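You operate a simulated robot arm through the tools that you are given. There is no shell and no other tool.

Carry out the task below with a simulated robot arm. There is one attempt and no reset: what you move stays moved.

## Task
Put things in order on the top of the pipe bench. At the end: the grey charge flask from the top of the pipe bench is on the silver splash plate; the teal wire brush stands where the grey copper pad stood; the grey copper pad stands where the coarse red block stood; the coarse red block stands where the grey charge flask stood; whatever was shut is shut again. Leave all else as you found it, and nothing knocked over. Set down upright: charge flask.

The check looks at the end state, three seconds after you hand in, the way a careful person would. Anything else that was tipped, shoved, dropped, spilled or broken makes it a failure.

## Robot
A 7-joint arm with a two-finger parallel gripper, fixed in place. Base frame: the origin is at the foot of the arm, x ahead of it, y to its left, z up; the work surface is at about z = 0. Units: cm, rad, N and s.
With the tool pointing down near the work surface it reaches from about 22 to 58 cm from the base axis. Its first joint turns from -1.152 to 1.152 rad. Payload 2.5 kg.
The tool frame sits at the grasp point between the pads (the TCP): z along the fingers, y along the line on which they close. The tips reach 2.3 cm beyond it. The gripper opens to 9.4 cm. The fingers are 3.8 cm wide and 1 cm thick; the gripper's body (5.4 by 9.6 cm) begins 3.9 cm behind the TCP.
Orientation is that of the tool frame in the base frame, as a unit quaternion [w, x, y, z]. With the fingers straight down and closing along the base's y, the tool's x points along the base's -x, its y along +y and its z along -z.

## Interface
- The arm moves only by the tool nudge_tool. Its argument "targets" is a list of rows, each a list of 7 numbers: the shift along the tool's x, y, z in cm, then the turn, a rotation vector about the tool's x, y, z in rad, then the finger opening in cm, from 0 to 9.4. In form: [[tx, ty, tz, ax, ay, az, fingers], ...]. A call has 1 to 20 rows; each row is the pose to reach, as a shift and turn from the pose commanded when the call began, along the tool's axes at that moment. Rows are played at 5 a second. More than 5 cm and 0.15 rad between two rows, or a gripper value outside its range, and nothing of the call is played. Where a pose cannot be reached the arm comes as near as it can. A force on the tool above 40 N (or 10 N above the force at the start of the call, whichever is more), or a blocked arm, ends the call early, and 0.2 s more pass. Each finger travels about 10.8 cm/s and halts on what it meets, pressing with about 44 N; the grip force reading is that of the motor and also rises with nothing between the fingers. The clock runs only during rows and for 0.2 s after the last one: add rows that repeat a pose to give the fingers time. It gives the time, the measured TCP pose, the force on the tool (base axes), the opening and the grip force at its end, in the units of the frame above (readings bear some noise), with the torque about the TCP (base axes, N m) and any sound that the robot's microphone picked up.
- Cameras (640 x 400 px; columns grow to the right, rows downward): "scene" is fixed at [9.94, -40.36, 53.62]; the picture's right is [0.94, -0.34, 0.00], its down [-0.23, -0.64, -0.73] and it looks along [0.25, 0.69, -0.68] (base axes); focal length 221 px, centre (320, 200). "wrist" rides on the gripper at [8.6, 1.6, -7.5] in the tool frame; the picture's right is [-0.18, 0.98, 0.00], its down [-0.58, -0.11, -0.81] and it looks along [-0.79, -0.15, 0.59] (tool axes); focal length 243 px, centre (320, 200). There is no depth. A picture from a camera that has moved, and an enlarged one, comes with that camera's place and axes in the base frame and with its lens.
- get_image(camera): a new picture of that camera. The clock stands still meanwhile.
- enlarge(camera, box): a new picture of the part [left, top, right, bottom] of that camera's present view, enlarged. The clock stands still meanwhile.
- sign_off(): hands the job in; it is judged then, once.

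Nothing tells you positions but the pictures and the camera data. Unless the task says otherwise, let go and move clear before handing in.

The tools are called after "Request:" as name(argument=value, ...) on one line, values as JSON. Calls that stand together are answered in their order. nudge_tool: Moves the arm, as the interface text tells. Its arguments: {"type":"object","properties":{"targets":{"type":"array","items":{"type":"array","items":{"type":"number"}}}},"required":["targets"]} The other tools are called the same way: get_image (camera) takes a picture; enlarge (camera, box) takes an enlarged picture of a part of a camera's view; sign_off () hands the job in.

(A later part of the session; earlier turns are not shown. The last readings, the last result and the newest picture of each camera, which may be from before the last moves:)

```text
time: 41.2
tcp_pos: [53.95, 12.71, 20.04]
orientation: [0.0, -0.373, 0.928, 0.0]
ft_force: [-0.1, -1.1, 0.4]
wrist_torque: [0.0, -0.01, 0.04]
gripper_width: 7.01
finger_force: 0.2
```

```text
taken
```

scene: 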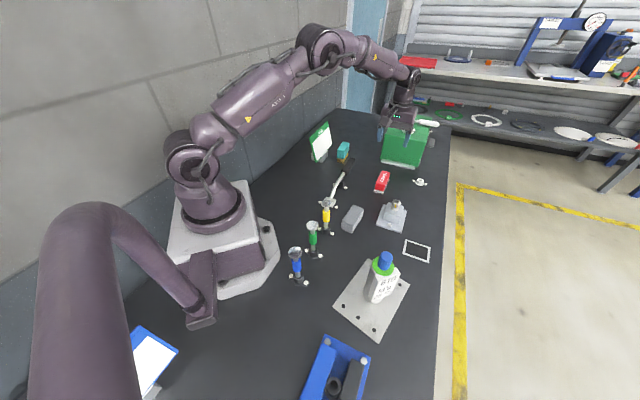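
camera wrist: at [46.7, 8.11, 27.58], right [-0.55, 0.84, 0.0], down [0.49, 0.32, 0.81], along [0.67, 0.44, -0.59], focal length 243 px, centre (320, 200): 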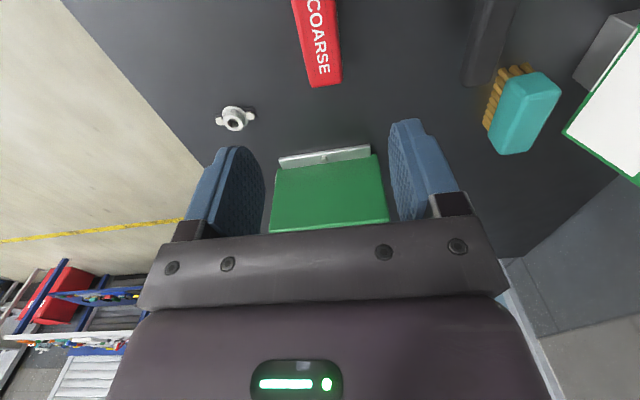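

The red block is placed at the flask's old spot. Next is the grey pad at about (36, 1). A tall yellow valve stands close to it on the robot's side, so I'll go above at a safe height and measure both.

Request:
nudge_tool(targets=[[1, 0.17, -1, 0, 0, 0, 7], [3.5, 0.6, -2, 0, 0, 0, 7], [6.5, 1.13, -2, 0, 0, 0, 7], [9.5, 1.65, -2, 0, 0, 0, 7], [12.5, 2.17, -2, 0, 0, 0, 7], [15.5, 2.69, -2, 0, 0, 0, 7], [18.5, 3.2, -2, 0, 0, 0, 7], [21.5, 3.73, -2, 0, 0, 0, 7], [24, 4.16, -2, 0, 0, 0, 7], [25, 4.33, -2, 0, 0, 0, 7], [25, 4.33, -2, 0, 0, 0, 7]])

Request:
get_image(camera="wrist")

Request:
get_image(camera="scene")

```text
time: 43.6
tcp_pos: [32.88, -1.57, 22.1]
orientation: [0.001, -0.373, 0.928, 0.0]
ft_force: [-0.4, 1.1, -0.3]
wrist_torque: [-0.01, -0.01, 0.01]
gripper_width: 7.01
finger_force: 0.1
```

```text
taken
camera wrist: at [25.73, -6.12, 29.56], right [-0.55, 0.84, 0.0], down [0.5, 0.32, 0.81], along [0.67, 0.44, -0.59], focal length 243 px, centre (320, 200)
```

wrist: 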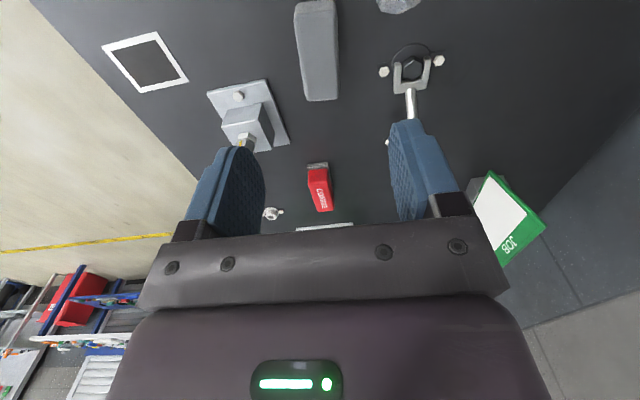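

```text
taken
```

scene: 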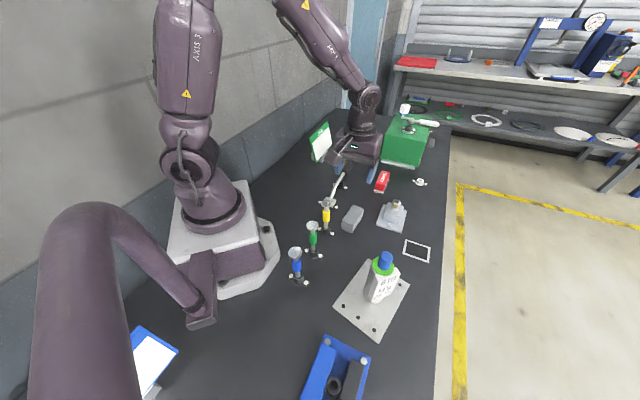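

Request:
enlarge(camera="wrist", box=[240, 0, 440, 125])

Request:
enlarge(camera="scene", box=[290, 170, 410, 260])

```text
3.20 times, centred on (340, 62) of wrist
camera zoom: at [25.73, -6.12, 29.56], right [-0.55, 0.84, 0.0], down [0.5, 0.32, 0.81], along [0.67, 0.44, -0.59], focal length 776 px, centre (256, 640)
```

zoom: 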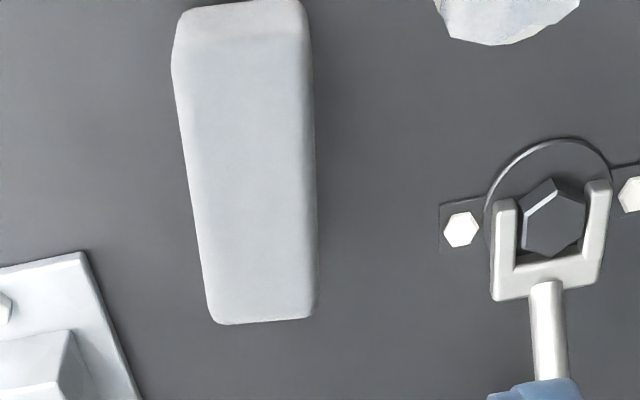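

```text
4.44 times, centred on (350, 215) of scene
camera zoom: at [9.94, -40.36, 53.62], right [0.94, -0.34, 0.0], down [-0.23, -0.64, -0.73], along [0.25, 0.69, -0.68], focal length 984 px, centre (187, 133)
```

zoom: 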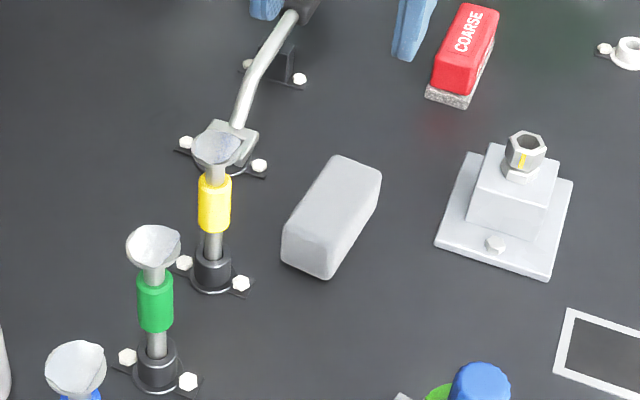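

The pad is centred at about (35.6, 0.35), with its long axis at about 38°, about 3.6 wide and about 3.3 high. The yellow valve at about (26.4, -0.3) is about 12 tall and would be near the wrist camera. I'll tilt the tool by 20° about the closing axis to lift the camera clear, starting above the pad.

Request:
nudge_tool(targets=[[-2, -0.3, 0.5, 0, 0, 0.05, 7], [-3.95, -0.62, 1, 0, 0, 0.1, 7], [-3.95, -0.62, 1, 0, 0, 0.1, 7]])

Request:
nudge_tool(targets=[[0, 0, 0, 0, 0.12, 0, 7], [0, 0, 0, 0, 0.24, 0, 7], [0, 0, 0, 0, 0.35, 0, 7], [0, 0, 0, 0, 0.35, 0, 7]])

Request:
get_image(camera="wrist")

Request:
get_image(camera="scene")

```text
time: 44.4
tcp_pos: [36.18, 0.75, 21.0]
orientation: [0.0, -0.325, 0.946, 0.0]
ft_force: [0.7, -0.1, -0.7]
wrist_torque: [-0.02, -0.03, 0.0]
gripper_width: 7.01
finger_force: 0.1
```

```text
time: 45.4
tcp_pos: [36.32, 0.83, 21.01]
orientation: [-0.165, -0.32, 0.931, -0.056]
ft_force: [-0.7, 0.3, -0.2]
wrist_torque: [0.02, 0.02, -0.01]
gripper_width: 7.0
finger_force: 0.0
```

```text
taken
camera wrist: at [30.98, -1.15, 30.99], right [-0.47, 0.88, -0.06], down [0.72, 0.42, 0.56], along [0.52, 0.22, -0.83], focal length 243 px, centre (320, 200)
```

wrist: 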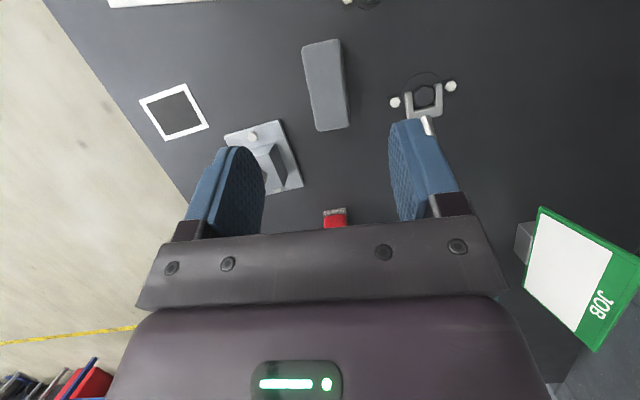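

```text
taken
```

scene: 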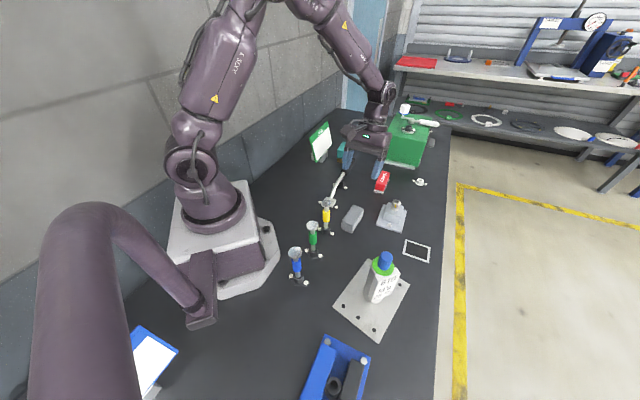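

Request:
enlarge(camera="wrist", box=[260, 20, 400, 150])

```text
3.08 times, centred on (330, 85) of wrist
camera zoom: at [30.98, -1.15, 30.99], right [-0.47, 0.88, -0.06], down [0.72, 0.42, 0.56], along [0.52, 0.22, -0.83], focal length 746 px, centre (289, 554)
```

zoom: 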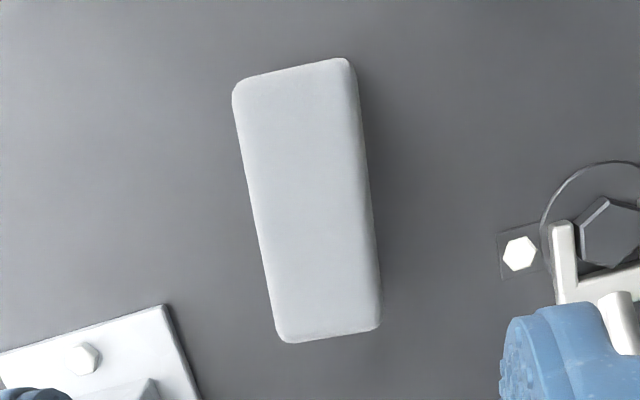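

The tilted view confirms the pad centre at (35.5, 0.2), and the tool is aligned laterally. I'll descend vertically.

Request:
nudge_tool(targets=[[-1.03, 0, 2.82, 0, 0, 0, 7], [-2.06, 0, 5.64, 0, 0, 0, 7], [-3.09, 0, 8.45, 0, 0, 0, 7], [-4.11, 0, 11.27, 0, 0, 0, 7], [-4.63, 0, 12.68, 0, 0, 0, 7], [-4.63, 0, 12.68, 0, 0, 0, 7]])

Request:
get_image(camera="wrist")

Request:
enlarge(camera="scene", box=[280, 150, 440, 260])

```text
time: 46.8
tcp_pos: [36.42, 0.76, 7.51]
orientation: [-0.165, -0.321, 0.931, -0.056]
ft_force: [0.2, -0.1, 0.6]
wrist_torque: [0.01, -0.02, -0.01]
gripper_width: 7.0
finger_force: 0.0
```

```text
taken
camera wrist: at [31.11, -1.26, 17.41], right [-0.47, 0.88, -0.06], down [0.71, 0.42, 0.56], along [0.52, 0.22, -0.83], focal length 243 px, centre (320, 200)
```

wrist: 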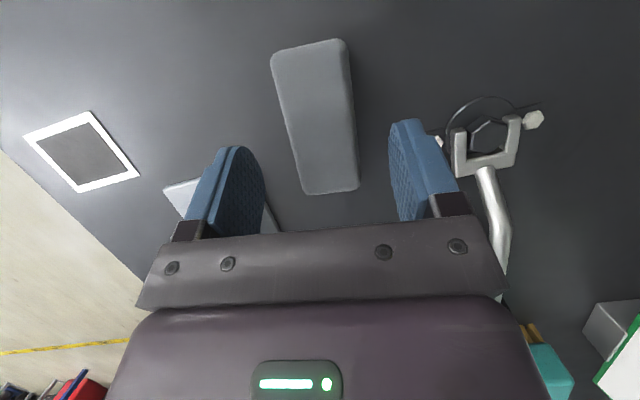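

```text
3.64 times, centred on (360, 205) of scene
camera zoom: at [9.95, -40.36, 53.62], right [0.94, -0.34, 0.0], down [-0.23, -0.64, -0.73], along [0.25, 0.69, -0.68], focal length 805 px, centre (174, 182)
```

zoom: 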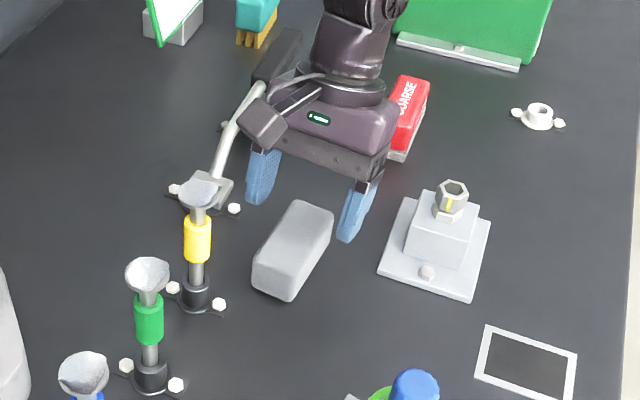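

Request:
nudge_tool(targets=[[-0.69, 0, 1.88, 0, 0, 0, 7], [-1.13, 0, 3.1, 0, 0, 0, 7], [-1.4, 0, 3.85, 0, 0, 0, 7], [-1.4, 0, 3.85, 0, 0, 0, 7]])

Request:
get_image(camera="wrist")

Request:
enlarge(camera="scene", box=[280, 150, 440, 260])

```text
time: 47.8
tcp_pos: [36.35, 0.9, 3.41]
orientation: [-0.163, -0.322, 0.931, -0.057]
ft_force: [0.5, -0.5, 0.2]
wrist_torque: [0.03, 0.0, -0.01]
gripper_width: 7.01
finger_force: 0.1
```

```text
taken
camera wrist: at [31.07, -1.11, 13.39], right [-0.47, 0.88, -0.06], down [0.71, 0.42, 0.56], along [0.52, 0.22, -0.83], focal length 243 px, centre (320, 200)
```

wrist: 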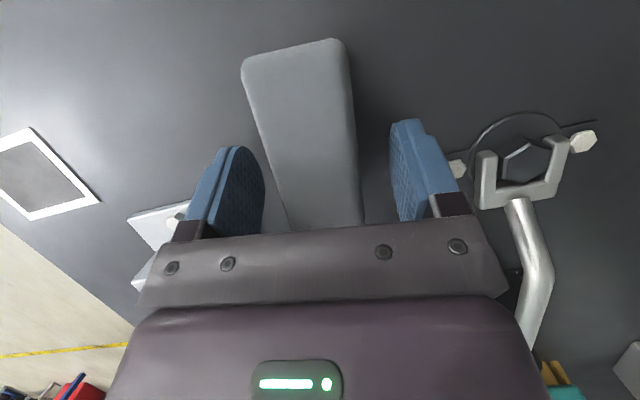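

```text
3.64 times, centred on (360, 205) of scene
camera zoom: at [9.94, -40.36, 53.62], right [0.94, -0.34, 0.0], down [-0.23, -0.64, -0.73], along [0.25, 0.69, -0.68], focal length 805 px, centre (174, 182)
```

zoom: 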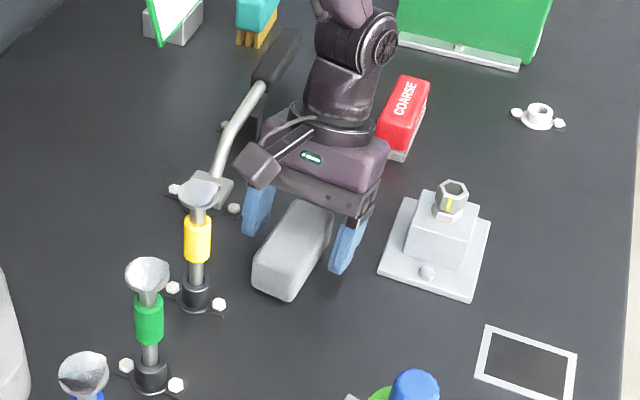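

Request:
nudge_tool(targets=[[0, 0, 0, 0, 0, 0, 6], [0, 0, 0, 0, 0, 0, 5], [0, 0, 0, 0, 0, 0, 4.2], [0, 0, 0, 0, 0, 0, 3.5], [0, 0, 0, 0, 0, 0, 3.0], [0, 0, 0, 0, 0, 0, 2.8], [0, 0, 0, 0, 0, 0, 2.8]])

Request:
get_image(camera="wrist")

```text
time: 49.4
tcp_pos: [36.41, 0.83, 3.33]
orientation: [-0.164, -0.321, 0.931, -0.057]
ft_force: [-0.7, -0.4, 0.0]
wrist_torque: [0.0, 0.02, 0.0]
gripper_width: 3.94
finger_force: 43.9
```

```text
taken
camera wrist: at [31.06, -1.12, 13.4], right [-0.47, 0.88, -0.06], down [0.71, 0.42, 0.56], along [0.52, 0.22, -0.83], focal length 243 px, centre (320, 200)
```

wrist: 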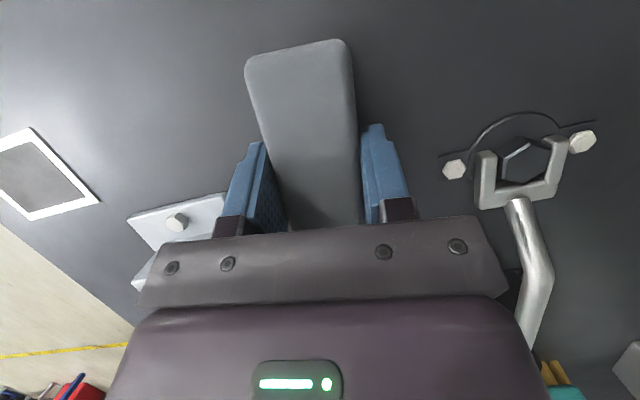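

Gripped at 3.94 cm. I'll lift vertically, keeping the tilt, and carry the pad to the red block's old spot at (25.7, 24.2).

Request:
nudge_tool(targets=[[0.17, 0, -0.47, 0, 0, 0, 2.8], [0.51, 0, -1.41, 0, 0, 0, 2.8], [1.2, 0, -3.29, 0, 0, 0, 2.8], [2.06, 0, -5.64, 0, 0, 0, 2.8], [3.09, 0, -8.45, 0, 0, 0, 2.8], [4.11, 0, -11.27, 0, 0, 0, 2.8], [4.8, 0, -13.15, 0, 0, 0, 2.8], [4.8, 0, -13.15, 0, 0, 0, 2.8]])

Request:
get_image(camera="wrist")

Request:
get_image(camera="scene")

```text
time: 51.2
tcp_pos: [36.32, 0.98, 17.42]
orientation: [-0.164, -0.322, 0.931, -0.057]
ft_force: [0.4, 0.1, 0.2]
wrist_torque: [-0.01, -0.04, -0.01]
gripper_width: 3.92
finger_force: 44.4
```

```text
taken
camera wrist: at [31.03, -1.03, 27.38], right [-0.47, 0.88, -0.06], down [0.71, 0.42, 0.56], along [0.52, 0.22, -0.83], focal length 243 px, centre (320, 200)
```

wrist: 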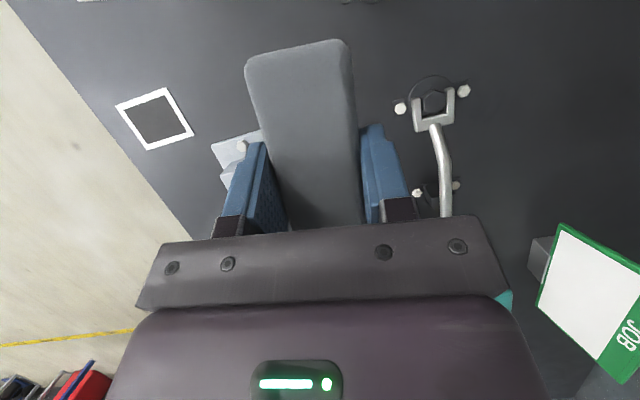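

```text
taken
```

scene: 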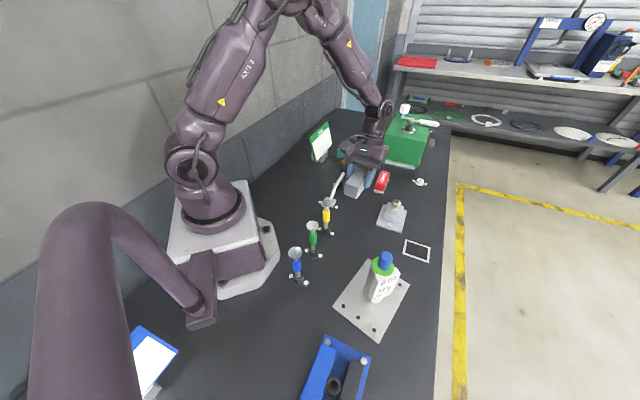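

Request:
nudge_tool(targets=[[-0.26, 1.0, -0.1, 0.001, 0, -0.004, 2.8], [-0.85, 3.26, -0.31, 0.005, 0, -0.013, 2.8], [-1.5, 5.77, -0.55, 0.008, 0, -0.023, 2.8], [-2.16, 8.28, -0.79, 0.012, 0, -0.033, 2.8], [-2.81, 10.79, -1.03, 0.015, 0, -0.042, 2.8], [-3.47, 13.3, -1.26, 0.019, 0, -0.052, 2.8], [-4.12, 15.81, -1.5, 0.023, 0, -0.062, 2.8], [-4.77, 18.32, -1.74, 0.026, 0, -0.072, 2.8], [-5.43, 20.83, -1.98, 0.03, 0, -0.082, 2.8], [-6.02, 23.09, -2.19, 0.033, 0, -0.091, 2.8], [-6.54, 25.1, -2.384, 0.036, 0, -0.0986, 2.8], [-6.54, 25.1, -2.384, 0.036, 0, -0.0986, 2.8]])

Request:
get_image(camera="wrist")

Request:
get_image(camera="scene")

```text
time: 53.8
tcp_pos: [26.13, 25.04, 17.29]
orientation: [-0.162, -0.369, 0.913, -0.066]
ft_force: [-0.3, 0.5, -0.7]
wrist_torque: [-0.03, -0.01, -0.03]
gripper_width: 3.93
finger_force: 43.7
```

```text
taken
camera wrist: at [21.21, 22.42, 27.34], right [-0.56, 0.83, -0.06], down [0.67, 0.49, 0.56], along [0.49, 0.27, -0.83], focal length 243 px, centre (320, 200)
```

wrist: 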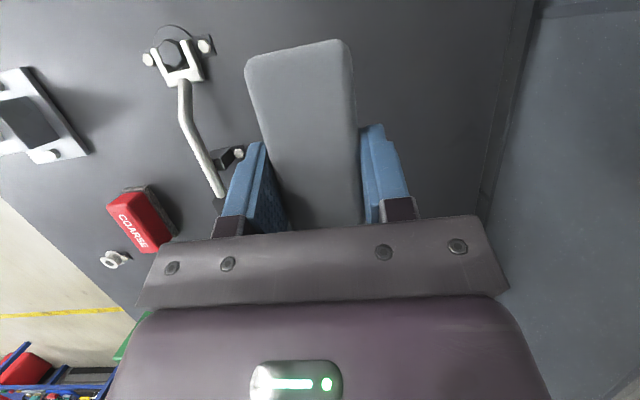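

```text
taken
```

scene: 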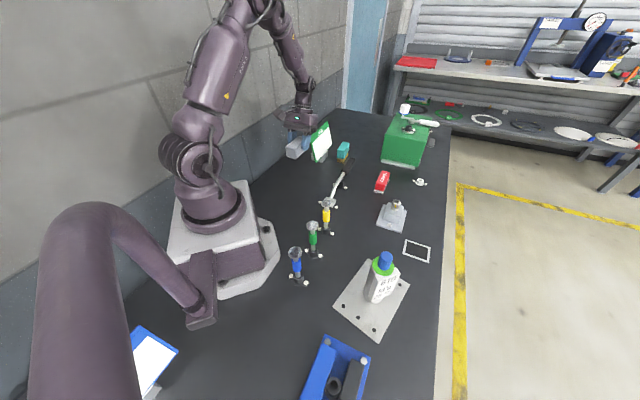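

Request:
nudge_tool(targets=[[-0.51, -0.1, 1.41, 0, 0, 0, 2.8], [-1.37, -0.2, 3.76, 0, 0, 0, 2.8], [-2.23, -0.2, 6.11, 0, 0, 0, 2.8], [-3.09, -0.2, 8.45, 0, 0, 0, 2.8], [-3.77, -0.2, 10.33, 0, 0, 0, 2.8], [-4.29, -0.2, 11.74, 0, 0, 0, 2.8], [-4.56, -0.2, 12.49, 0, 0, 0, 2.8], [-4.56, -0.2, 12.49, 0, 0, 0, 2.8]])

Request:
enlarge(camera="scene", box=[250, 100, 410, 200])

Request:
get_image(camera="wrist")

```text
time: 55.6
tcp_pos: [26.43, 24.71, 4.07]
orientation: [-0.161, -0.37, 0.913, -0.065]
ft_force: [-0.7, 0.2, 0.2]
wrist_torque: [0.01, -0.03, -0.01]
gripper_width: 3.94
finger_force: 44.3
```

```text
4.00 times, centred on (330, 150) of scene
camera zoom: at [9.95, -40.36, 53.62], right [0.94, -0.34, 0.0], down [-0.23, -0.64, -0.73], along [0.25, 0.69, -0.68], focal length 885 px, centre (280, 400)
```

zoom: 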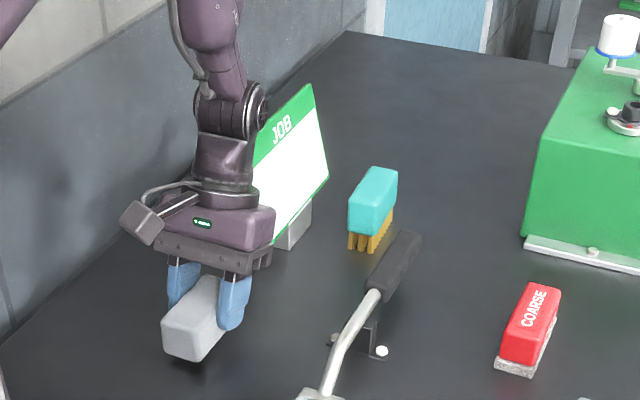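

```text
taken
camera wrist: at [21.4, 22.15, 14.1], right [-0.56, 0.83, -0.06], down [0.67, 0.49, 0.56], along [0.49, 0.27, -0.83], focal length 243 px, centre (320, 200)
```

wrist: 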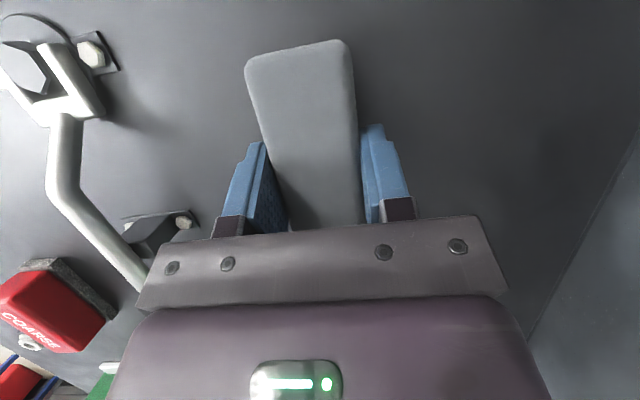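

Request:
nudge_tool(targets=[[-0.1, 0, 0.28, 0, 0, 0, 2.8], [-0.17, 0, 0.47, 0, 0, 0, 2.8], [-0.21, 0, 0.56, 0, 0, 0, 2.8], [-0.21, 0, 0.56, 0, 0, 0, 2.8]])

```text
time: 56.6
tcp_pos: [26.25, 24.71, 3.47]
orientation: [-0.161, -0.37, 0.913, -0.065]
ft_force: [0.0, 1.1, -0.7]
wrist_torque: [-0.01, -0.02, 0.01]
gripper_width: 3.93
finger_force: 44.3
```

Request:
nudge_tool(targets=[[-0.03, 0, 0.09, 0, 0, 0, 2.8], [-0.05, 0, 0.14, 0, 0, 0, 2.8], [-0.05, 0, 0.14, 0, 0, 0, 2.8]])

```text
time: 57.4
tcp_pos: [26.42, 24.76, 3.44]
orientation: [-0.16, -0.37, 0.913, -0.065]
ft_force: [-0.2, 0.0, 13.6]
wrist_torque: [-0.19, 0.2, -0.01]
gripper_width: 3.91
finger_force: 44.1
```

The pad is on the bench. I'll ease off, release it and lift away vertically.

Request:
nudge_tool(targets=[[0.02, 0, -0.07, 0, 0, 0, 2.8], [0.02, 0, -0.07, 0, 0, 0, 3.6], [0.02, 0, -0.07, 0, 0, 0, 4.2], [0.02, 0, -0.07, 0, 0, 0, 5.2], [0.02, 0, -0.07, 0, 0, 0, 6.4], [0.02, 0, -0.07, 0, 0, 0, 7.4], [0.02, 0, -0.07, 0, 0, 0, 7.4]])

Request:
nudge_tool(targets=[[0.34, 0, -0.94, 0, 0, 0, 7.4], [1.03, 0, -2.82, 0, 0, 0, 7.4], [2.06, 0, -5.64, 0, 0, 0, 7.4], [3.09, 0, -8.45, 0, 0, 0, 7.4], [4.11, 0, -11.27, 0, 0, 0, 7.4], [5.14, 0, -14.09, 0, 0, 0, 7.4], [6.17, 0, -16.9, 0, 0, 0, 7.4], [6.17, 0, -16.9, 0, 0, 0, 7.4]])

Request:
get_image(camera="wrist")

Request:
get_image(camera="scene")

```text
time: 59.0
tcp_pos: [26.31, 24.8, 3.43]
orientation: [-0.161, -0.369, 0.913, -0.066]
ft_force: [-1.0, -0.6, -0.1]
wrist_torque: [0.02, -0.03, -0.01]
gripper_width: 7.41
finger_force: 0.0
```

```text
time: 60.8
tcp_pos: [26.53, 24.84, 21.32]
orientation: [-0.162, -0.37, 0.912, -0.066]
ft_force: [-0.3, 0.0, 0.4]
wrist_torque: [0.0, -0.05, -0.01]
gripper_width: 7.4
finger_force: 0.0
```

```text
taken
camera wrist: at [21.56, 22.25, 31.36], right [-0.56, 0.83, -0.06], down [0.67, 0.49, 0.56], along [0.49, 0.27, -0.83], focal length 243 px, centre (320, 200)
```

wrist: 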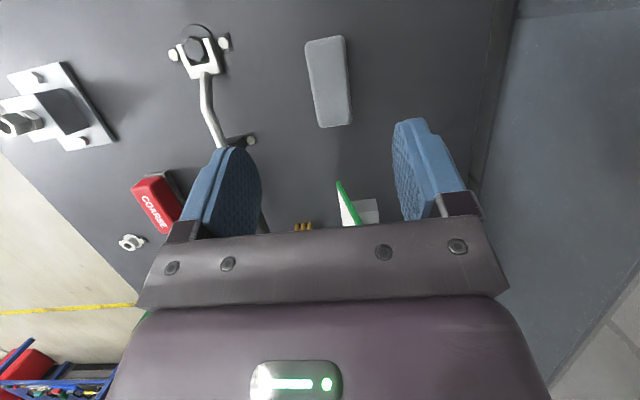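

```text
taken
```

scene: 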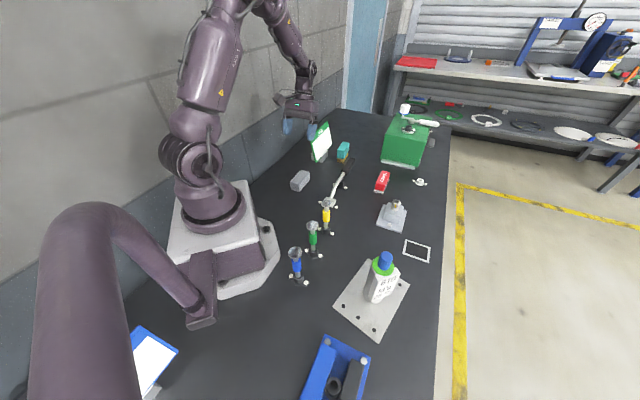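

The pad sits at the red block's old spot. Next is the brush. I'll remove the tilt at height, then move over to view the brush, which is near the reach limit at about (48, 36).

Request:
nudge_tool(targets=[[0, 0, 0, 0, -0.12, 0, 7.4], [0, 0, 0, 0, -0.24, 0, 7.4], [0, 0, 0, 0, -0.35, 0, 7.4], [0, 0, 0, 0, -0.35, 0, 7.4]])

Request:
get_image(camera="wrist")

Request:
nudge_tool(targets=[[-2, -1, 0, 0, 0, 0, 7.4], [-4.5, -2.2, 0, 0, 0, 0, 7.4], [-7, -3.45, 0, 0, 0, 0, 7.4], [-9.5, -4.7, 0, 0, 0, 0, 7.4], [-12, -5.9, 0, 0, 0, 0, 7.4], [-13.66, -6.73, 0, 0, 0, 0, 7.4], [-13.66, -6.73, 0, 0, 0, 0, 7.4]])

Request:
get_image(camera="wrist")

```text
time: 61.8
tcp_pos: [26.45, 24.85, 21.33]
orientation: [0.002, -0.376, 0.927, 0.0]
ft_force: [-0.8, 0.2, 0.7]
wrist_torque: [-0.03, 0.0, -0.01]
gripper_width: 7.41
finger_force: 0.1
```

```text
taken
camera wrist: at [19.21, 20.13, 28.83], right [-0.55, 0.83, 0.0], down [0.49, 0.33, 0.81], along [0.67, 0.45, -0.59], focal length 243 px, centre (320, 200)
```

wrist: 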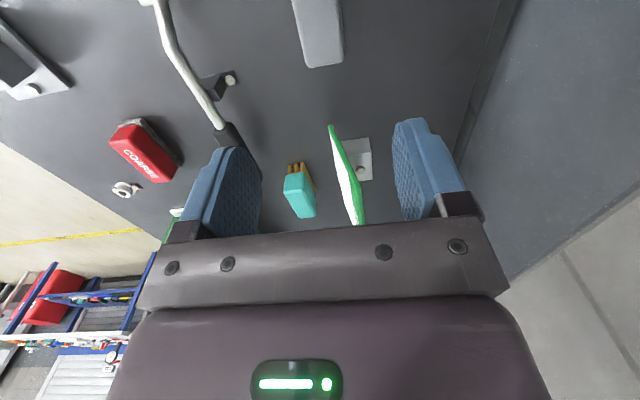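

```text
time: 63.4
tcp_pos: [40.88, 29.52, 21.36]
orientation: [0.0, -0.376, 0.927, 0.0]
ft_force: [0.2, -0.2, 0.4]
wrist_torque: [0.02, 0.01, -0.02]
gripper_width: 7.4
finger_force: 0.0
```

```text
taken
camera wrist: at [33.69, 24.86, 28.83], right [-0.55, 0.83, 0.0], down [0.49, 0.33, 0.81], along [0.67, 0.44, -0.59], focal length 243 px, centre (320, 200)
```

wrist: 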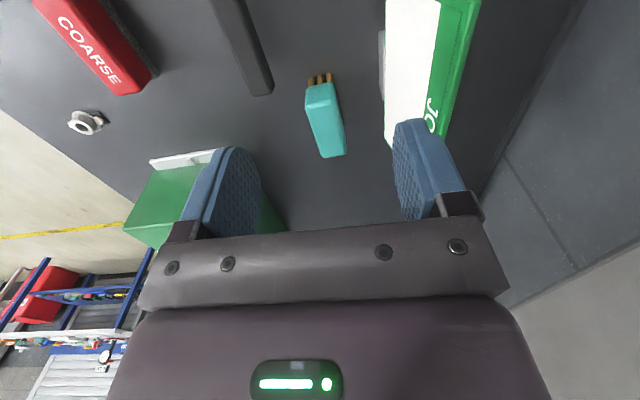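

Request:
enlarge(camera="wrist", box=[220, 30, 440, 190])

Request:
enlarge(camera="wrist", box=[290, 60, 370, 170])

Request:
enlarge(camera="scene", box=[290, 110, 400, 200])

```text
2.50 times, centred on (330, 110) of wrist
camera zoom: at [33.69, 24.86, 28.83], right [-0.55, 0.83, 0.0], down [0.49, 0.33, 0.81], along [0.67, 0.44, -0.59], focal length 606 px, centre (295, 425)
```

zoom: 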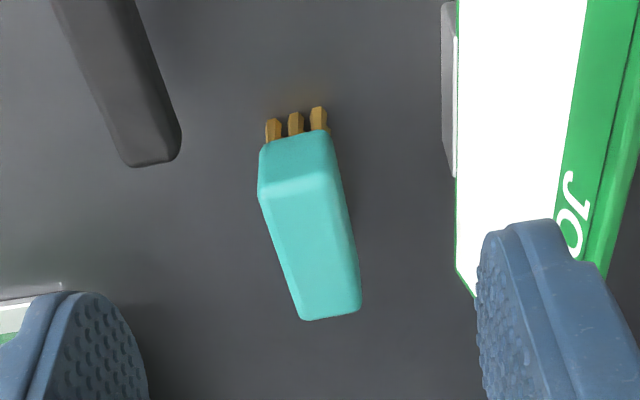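

```text
3.64 times, centred on (330, 115) of wrist
camera zoom: at [33.69, 24.86, 28.83], right [-0.55, 0.83, 0.0], down [0.49, 0.33, 0.81], along [0.67, 0.44, -0.59], focal length 882 px, centre (284, 509)
```

zoom: 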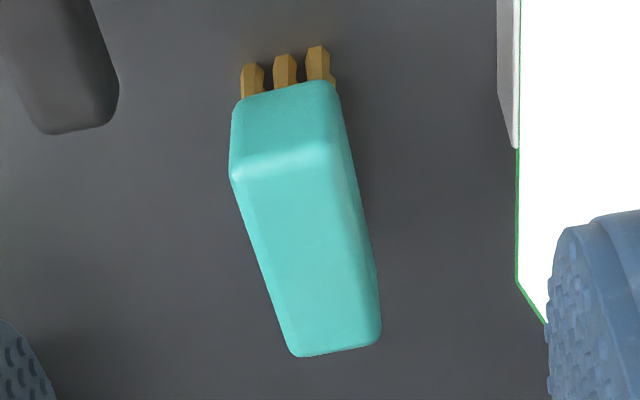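

```text
4.44 times, centred on (345, 155) of scene
camera zoom: at [9.95, -40.36, 53.62], right [0.94, -0.34, 0.0], down [-0.23, -0.64, -0.73], along [0.25, 0.69, -0.68], focal length 984 px, centre (209, 400)
```

zoom: 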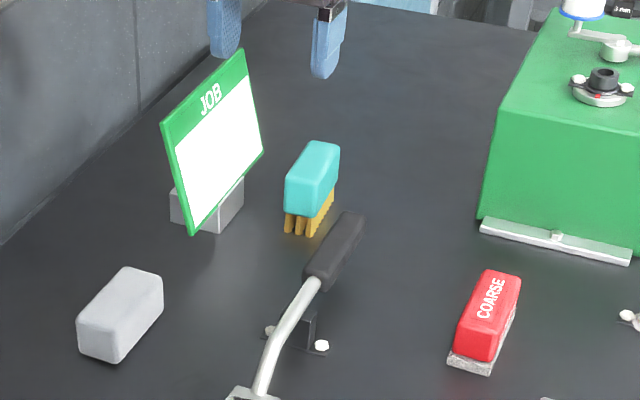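

The brush is centred at about (47.95, 35.35), 7.2 × 3.1, with its axis at 48°. The teal body spans z ≈ 3 to 6.4. The sign is about 7 cm to the side, leaning away. I'll align the yaw, tilt the fingers slightly outward for reach, and grip a little on the near side of centre.

Request:
nudge_tool(targets=[[-1.75, -0.38, 1.7, 0, 0, -0.033, 6.5], [-3.51, -0.76, 3.35, 0, 0, -0.067, 6.0], [-3.51, -0.76, 3.35, 0, 0, -0.067, 6.0]])

Request:
nudge_tool(targets=[[0, 0, 0, 0, -0.09, 0, 6], [0, 0, 0, 0, -0.18, 0, 6], [0, 0, 0, 0, -0.25, 0, 6], [0, 0, 0, 0, -0.25, 0, 6]])

Request:
get_image(camera="wrist")

Request:
enlarge(camera="scene", box=[290, 80, 420, 200])

```text
time: 64.2
tcp_pos: [43.99, 31.51, 17.99]
orientation: [0.0, -0.406, 0.914, 0.0]
ft_force: [0.0, 0.2, -0.4]
wrist_torque: [-0.01, 0.03, 0.0]
gripper_width: 6.01
finger_force: 0.0
```

```text
time: 65.2
tcp_pos: [43.99, 31.24, 18.11]
orientation: [0.115, -0.403, 0.907, 0.05]
ft_force: [-0.7, 0.5, -0.4]
wrist_torque: [-0.02, 0.0, 0.01]
gripper_width: 6.0
finger_force: 0.0
```

```text
taken
camera wrist: at [36.02, 24.98, 23.15], right [-0.61, 0.79, 0.05], down [0.32, 0.2, 0.93], along [0.72, 0.58, -0.38], focal length 243 px, centre (320, 200)
```

wrist: 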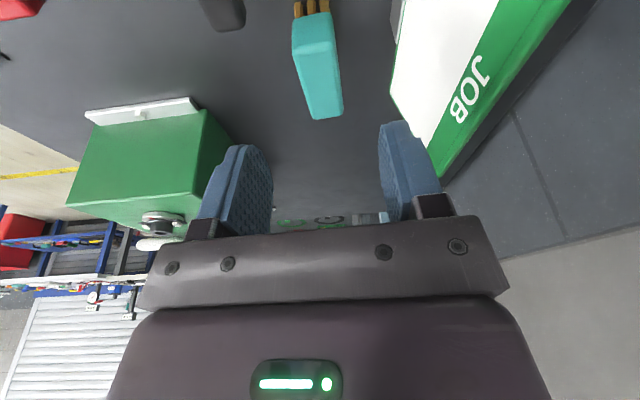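

```text
3.33 times, centred on (355, 140) of scene
camera zoom: at [9.94, -40.36, 53.62], right [0.94, -0.34, 0.0], down [-0.23, -0.64, -0.73], along [0.25, 0.69, -0.68], focal length 738 px, centre (203, 400)
```

zoom: 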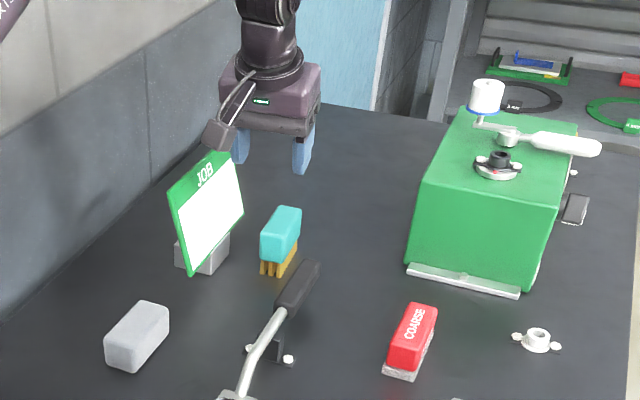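

Request:
nudge_tool(targets=[[-0.8, -0.12, 2.27, 0, 0, 0, 6], [-1.6, -0.23, 4.54, 0, 0, 0, 6], [-2.41, -0.35, 6.81, 0, 0, 0, 6], [-2.41, -0.35, 6.81, 0, 0, 0, 6]])

Request:
get_image(camera="wrist")

Request:
enlarge(camera="scene", box=[290, 80, 420, 200])

```text
time: 66.2
tcp_pos: [47.0, 34.06, 12.03]
orientation: [0.113, -0.403, 0.907, 0.051]
ft_force: [0.2, -0.6, 1.0]
wrist_torque: [-0.01, -0.01, 0.02]
gripper_width: 6.0
finger_force: 0.1
```

```text
taken
camera wrist: at [39.09, 27.69, 17.18], right [-0.61, 0.79, 0.05], down [0.32, 0.2, 0.93], along [0.72, 0.58, -0.38], focal length 243 px, centre (320, 200)
```

wrist: 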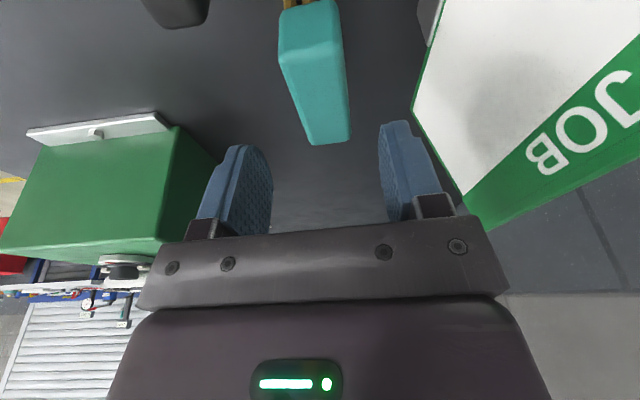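

```text
3.33 times, centred on (355, 140) of scene
camera zoom: at [9.95, -40.36, 53.62], right [0.94, -0.34, 0.0], down [-0.23, -0.64, -0.73], along [0.25, 0.69, -0.68], focal length 738 px, centre (203, 400)
```

zoom: 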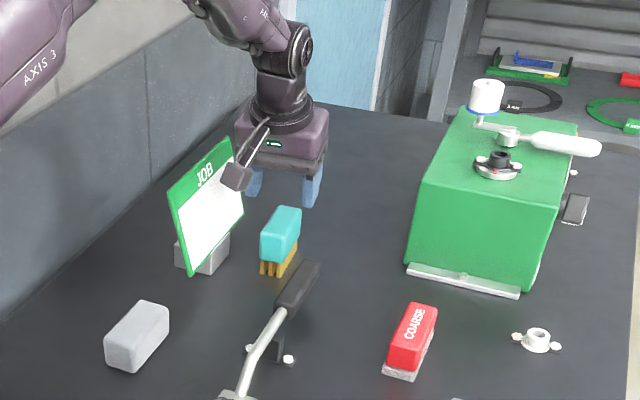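

Aligned over the brush. I'll descend around the teal body.

Request:
nudge_tool(targets=[[0.5, 0, 1.94, 0, 0, 0, 6], [0.99, 0, 3.88, 0, 0, 0, 6], [1.36, 0, 5.33, 0, 0, 0, 6], [1.61, 0, 6.3, 0, 0, 0, 6], [1.73, 0.05, 6.78, 0, 0, 0, 6], [1.73, 0.05, 6.78, 0, 0, 0, 6]])

Request:
get_image(camera="wrist")

Request:
enlarge(camera="scene", box=[290, 80, 420, 200])

```text
time: 67.6
tcp_pos: [46.8, 34.22, 5.01]
orientation: [0.115, -0.403, 0.907, 0.051]
ft_force: [0.8, 0.4, -0.3]
wrist_torque: [0.0, -0.01, -0.02]
gripper_width: 5.99
finger_force: 0.0
```

```text
taken
camera wrist: at [38.92, 27.79, 10.14], right [-0.61, 0.79, 0.05], down [0.32, 0.2, 0.93], along [0.72, 0.58, -0.38], focal length 243 px, centre (320, 200)
```

wrist: 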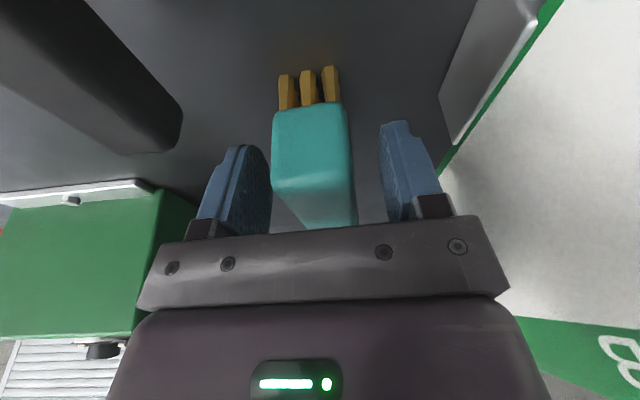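

```text
3.33 times, centred on (355, 140) of scene
camera zoom: at [9.94, -40.36, 53.62], right [0.94, -0.34, 0.0], down [-0.23, -0.64, -0.73], along [0.25, 0.69, -0.68], focal length 738 px, centre (203, 400)
```

zoom: 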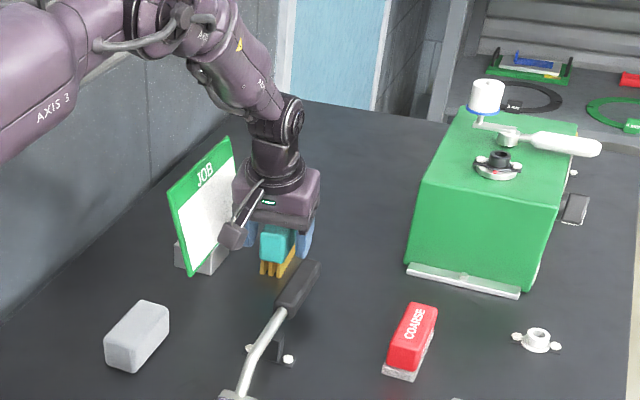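

Request:
nudge_tool(targets=[[0, 0, 0, 0, 0, 0, 5], [0, 0, 0, 0, 0, 0, 4], [0, 0, 0, 0, 0, 0, 3.2], [0, 0, 0, 0, 0, 0, 2.6], [0, 0, 0, 0, 0, 0, 2.2], [0, 0, 0, 0, 0, 0, 2.2]])

Request:
get_image(camera="wrist")

```text
time: 69.0
tcp_pos: [46.78, 33.99, 4.92]
orientation: [0.113, -0.403, 0.907, 0.05]
ft_force: [-0.4, 0.3, 1.6]
wrist_torque: [-0.07, 0.03, -0.02]
gripper_width: 3.34
finger_force: 44.2
```

```text
taken
camera wrist: at [38.92, 27.79, 10.16], right [-0.61, 0.79, 0.05], down [0.32, 0.2, 0.93], along [0.72, 0.58, -0.38], focal length 243 px, centre (320, 200)
```

wrist: 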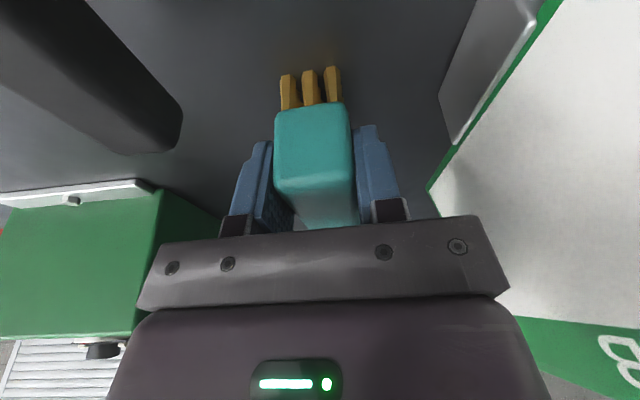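

Gripped at 3.34 cm. I'll lift straight up and check the hold.

Request:
nudge_tool(targets=[[-0.12, 0, -0.48, 0, 0, 0, 2.2], [-0.37, 0, -1.45, 0, 0, 0, 2.2], [-0.87, 0, -3.39, 0, 0, 0, 2.2], [-1.48, 0, -5.81, 0, 0, 0, 2.2], [-2.1, 0, -8.24, 0, 0, 0, 2.2], [-2.72, 0, -10.66, 0, 0, 0, 2.2], [-3.22, 0, -12.6, 0, 0, 0, 2.2], [-3.22, 0, -12.6, 0, 0, 0, 2.2]])

Request:
get_image(camera="wrist")

Request:
get_image(camera="scene")

```text
time: 70.8
tcp_pos: [46.75, 34.38, 17.87]
orientation: [0.114, -0.403, 0.907, 0.05]
ft_force: [-0.1, -0.3, -0.7]
wrist_torque: [0.02, -0.01, 0.02]
gripper_width: 3.34
finger_force: 44.5
```

```text
taken
camera wrist: at [38.91, 27.98, 23.0], right [-0.61, 0.79, 0.05], down [0.33, 0.2, 0.92], along [0.72, 0.58, -0.38], focal length 243 px, centre (320, 200)
```

wrist: 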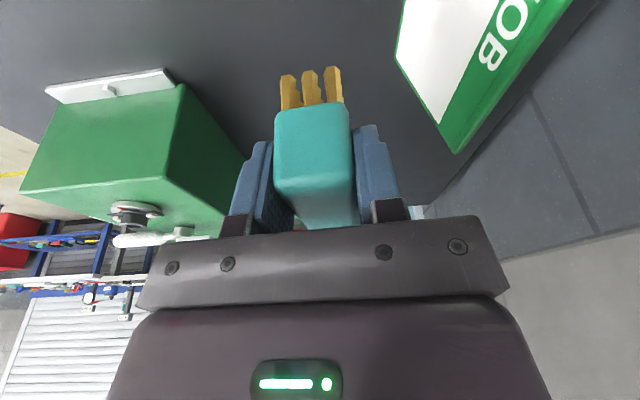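

```text
taken
```

scene: 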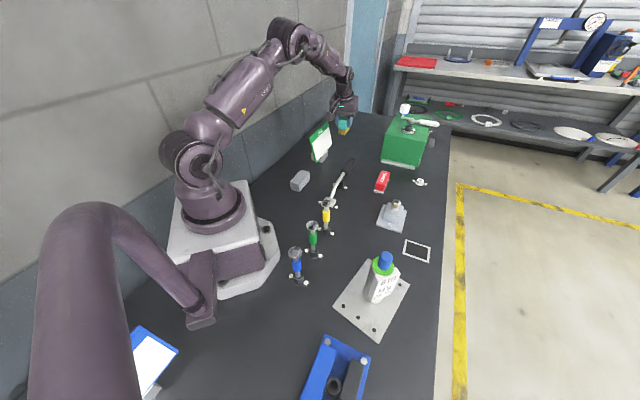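

The brush is held level. I'll carry it to the pad's old spot at (35.5, 0.2), turning to a yaw of about 80° so the wrist camera and gripper body stay clear of the yellow valve.

Request:
nudge_tool(targets=[[0.67, -0.3, -0.17, -0.003, 0, -0.011, 2.2], [2.66, -1.22, -0.68, -0.011, 0, -0.043, 2.2], [4.99, -2.28, -1.27, -0.021, 0, -0.081, 2.2], [7.32, -3.35, -1.87, -0.03, 0, -0.119, 2.2], [9.65, -4.41, -2.46, -0.04, 0, -0.157, 2.2], [11.97, -5.48, -3.06, -0.05, 0, -0.195, 2.2], [14.3, -6.54, -3.65, -0.059, 0, -0.233, 2.2], [16.63, -7.61, -4.25, -0.069, 0, -0.271, 2.2], [18.96, -8.68, -4.84, -0.079, 0, -0.308, 2.2], [21.29, -9.74, -5.43, -0.088, 0, -0.346, 2.2], [23.61, -10.81, -6.03, -0.098, 0, -0.384, 2.2], [25.94, -11.87, -6.62, -0.108, 0, -0.422, 2.2], [28.27, -12.94, -7.22, -0.117, 0, -0.46, 2.2], [30.6, -14.0, -7.81, -0.127, 0, -0.498, 2.2], [32.59, -14.92, -8.32, -0.135, 0, -0.53, 2.2], [33.26, -15.22, -8.49, -0.138, 0, -0.541, 2.2], [33.26, -15.22, -8.49, -0.138, 0, -0.541, 2.2]])

Request:
get_image(camera="wrist")

Request:
get_image(camera="scene")

```text
time: 74.4
tcp_pos: [35.09, -1.56, 18.12]
orientation: [0.095, -0.637, 0.761, 0.08]
ft_force: [-0.1, -0.6, -0.1]
wrist_torque: [0.02, 0.01, 0.02]
gripper_width: 3.33
finger_force: 44.4
```

```text
taken
camera wrist: at [31.89, -11.09, 23.24], right [-0.94, 0.35, 0.05], down [0.17, 0.34, 0.93], along [0.31, 0.87, -0.38], focal length 243 px, centre (320, 200)
```

wrist: 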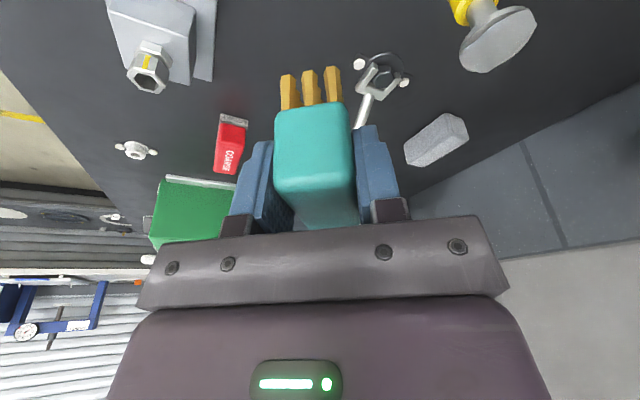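

```text
taken
```

scene: 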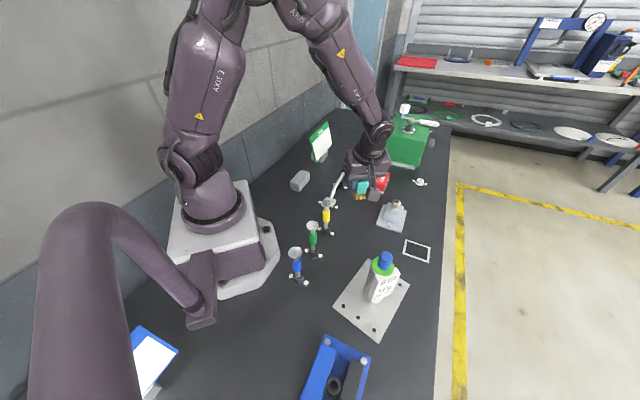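

Request:
nudge_tool(targets=[[0.5, 0, 1.94, 0, 0, 0, 2.2], [1.11, 0, 4.36, 0, 0, 0, 2.2], [1.73, 0, 6.78, 0, 0, 0, 2.2], [2.23, 0, 8.72, 0, 0, 0, 2.2], [2.23, 0, 8.72, 0, 0, 0, 2.2]])

Request:
get_image(camera="wrist")

Request:
enlarge(camera="scene", box=[280, 140, 440, 260])

```text
time: 75.6
tcp_pos: [35.25, -1.54, 9.04]
orientation: [0.096, -0.637, 0.761, 0.08]
ft_force: [0.6, -0.1, -0.2]
wrist_torque: [0.02, 0.03, -0.02]
gripper_width: 3.35
finger_force: 44.4
```

```text
taken
camera wrist: at [31.92, -11.28, 14.15], right [-0.94, 0.35, 0.05], down [0.17, 0.34, 0.93], along [0.31, 0.87, -0.38], focal length 243 px, centre (320, 200)
```

wrist: 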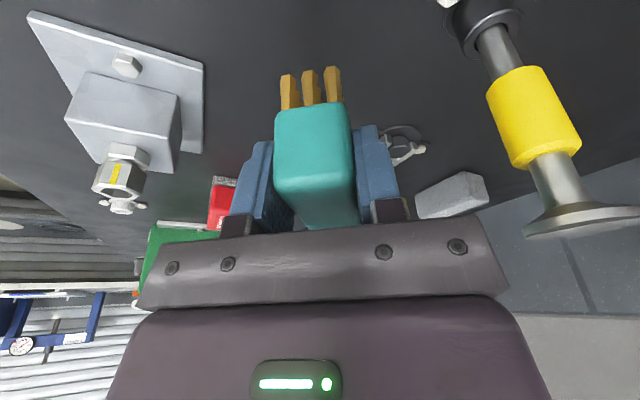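

```text
3.33 times, centred on (360, 200) of scene
camera zoom: at [9.95, -40.36, 53.62], right [0.94, -0.34, 0.0], down [-0.23, -0.64, -0.73], along [0.25, 0.69, -0.68], focal length 738 px, centre (187, 200)
```

zoom: 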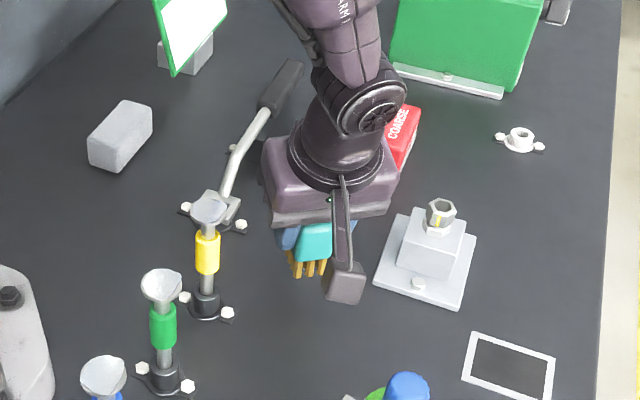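

There is clear lateral space to the yellow valve. I'll continue down.

Request:
nudge_tool(targets=[[0.37, 0, 1.45, 0, 0, 0, 2.2], [0.68, 0, 2.66, 0, 0, 0, 2.2], [0.84, 0, 3.29, 0, 0, 0, 2.2], [0.84, 0, 3.29, 0, 0, 0, 2.2]])

Request:
get_image(camera="wrist")

Request:
enlarge(camera="scene", box=[280, 140, 440, 260])

```text
time: 76.6
tcp_pos: [35.14, -1.47, 5.75]
orientation: [0.095, -0.637, 0.761, 0.08]
ft_force: [-0.3, 0.4, -1.0]
wrist_torque: [-0.01, -0.03, 0.03]
gripper_width: 3.37
finger_force: 43.5
```

```text
taken
camera wrist: at [31.93, -11.13, 10.81], right [-0.94, 0.35, 0.05], down [0.17, 0.34, 0.93], along [0.31, 0.87, -0.38], focal length 243 px, centre (320, 200)
```

wrist: 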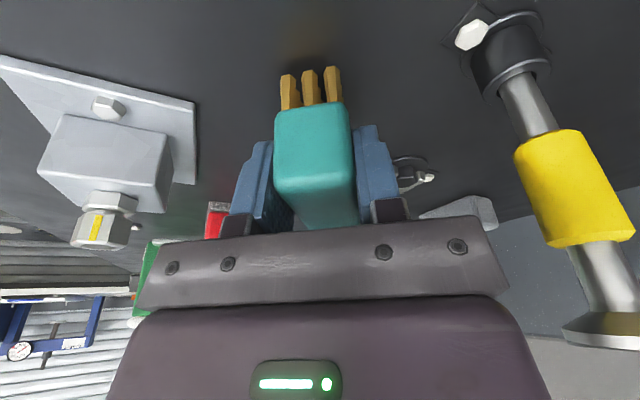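

```text
3.33 times, centred on (360, 200) of scene
camera zoom: at [9.95, -40.36, 53.62], right [0.94, -0.34, 0.0], down [-0.23, -0.64, -0.73], along [0.25, 0.69, -0.68], focal length 738 px, centre (187, 200)
```

zoom: 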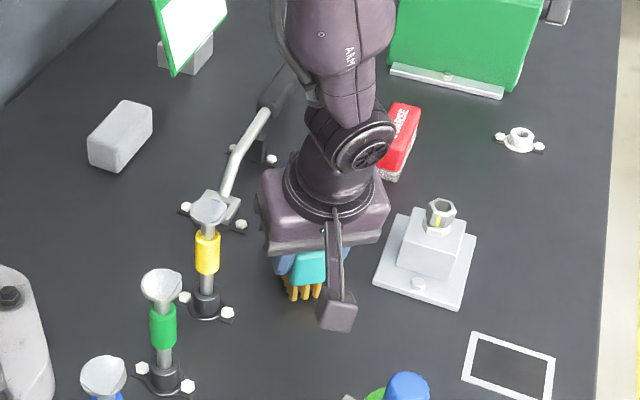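

Request:
nudge_tool(targets=[[0.07, 0, 0.29, 0, 0, 0, 2.2], [0.13, 0, 0.5, 0, 0, 0, 2.2], [0.13, 0, 0.5, 0, 0, 0, 2.2]])

Request:
nudge_tool(targets=[[0.025, 0, 0.1, 0, 0, 0, 2.2], [0.04, 0, 0.15, 0, 0, 0, 2.2], [0.04, 0, 0.15, 0, 0, 0, 2.2]])

```text
time: 77.4
tcp_pos: [35.23, -1.56, 5.12]
orientation: [0.096, -0.637, 0.761, 0.079]
ft_force: [0.0, 0.6, -1.0]
wrist_torque: [-0.02, -0.01, -0.01]
gripper_width: 3.35
finger_force: 44.1
```

```text
time: 78.2
tcp_pos: [35.12, -1.44, 5.05]
orientation: [0.095, -0.637, 0.761, 0.079]
ft_force: [-3.4, -1.9, 21.8]
wrist_torque: [0.33, 0.21, 0.03]
gripper_width: 3.36
finger_force: 43.9
```

The brush is on the bench. I'll ease off and release it gently.

Request:
nudge_tool(targets=[[-0.025, 0, -0.1, 0, 0, 0, 2.2], [-0.025, 0, -0.1, 0, 0, 0, 3.0], [-0.025, 0, -0.1, 0, 0, 0, 3.6], [-0.025, 0, -0.1, 0, 0, 0, 4.4], [-0.025, 0, -0.1, 0, 0, 0, 5.4], [-0.025, 0, -0.1, 0, 0, 0, 6.0], [-0.025, 0, -0.1, 0, 0, 0, 6.0]])

Request:
get_image(camera="wrist")

```text
time: 79.8
tcp_pos: [35.0, -1.51, 4.95]
orientation: [0.095, -0.637, 0.761, 0.08]
ft_force: [-0.1, -0.6, -0.3]
wrist_torque: [-0.01, 0.02, 0.0]
gripper_width: 5.98
finger_force: 0.0
```

```text
taken
camera wrist: at [31.88, -11.12, 10.19], right [-0.94, 0.35, 0.05], down [0.17, 0.34, 0.93], along [0.31, 0.87, -0.38], focal length 243 px, centre (320, 200)
```

wrist: 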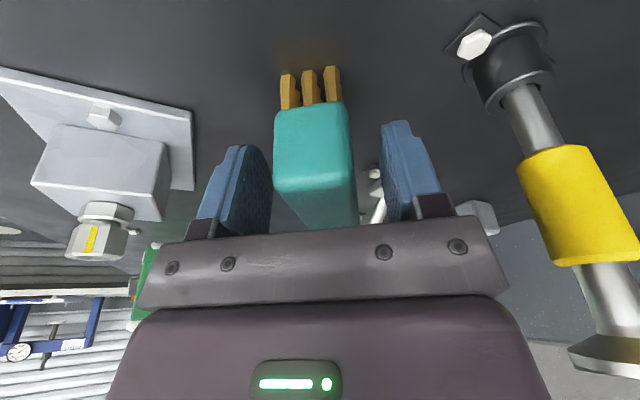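

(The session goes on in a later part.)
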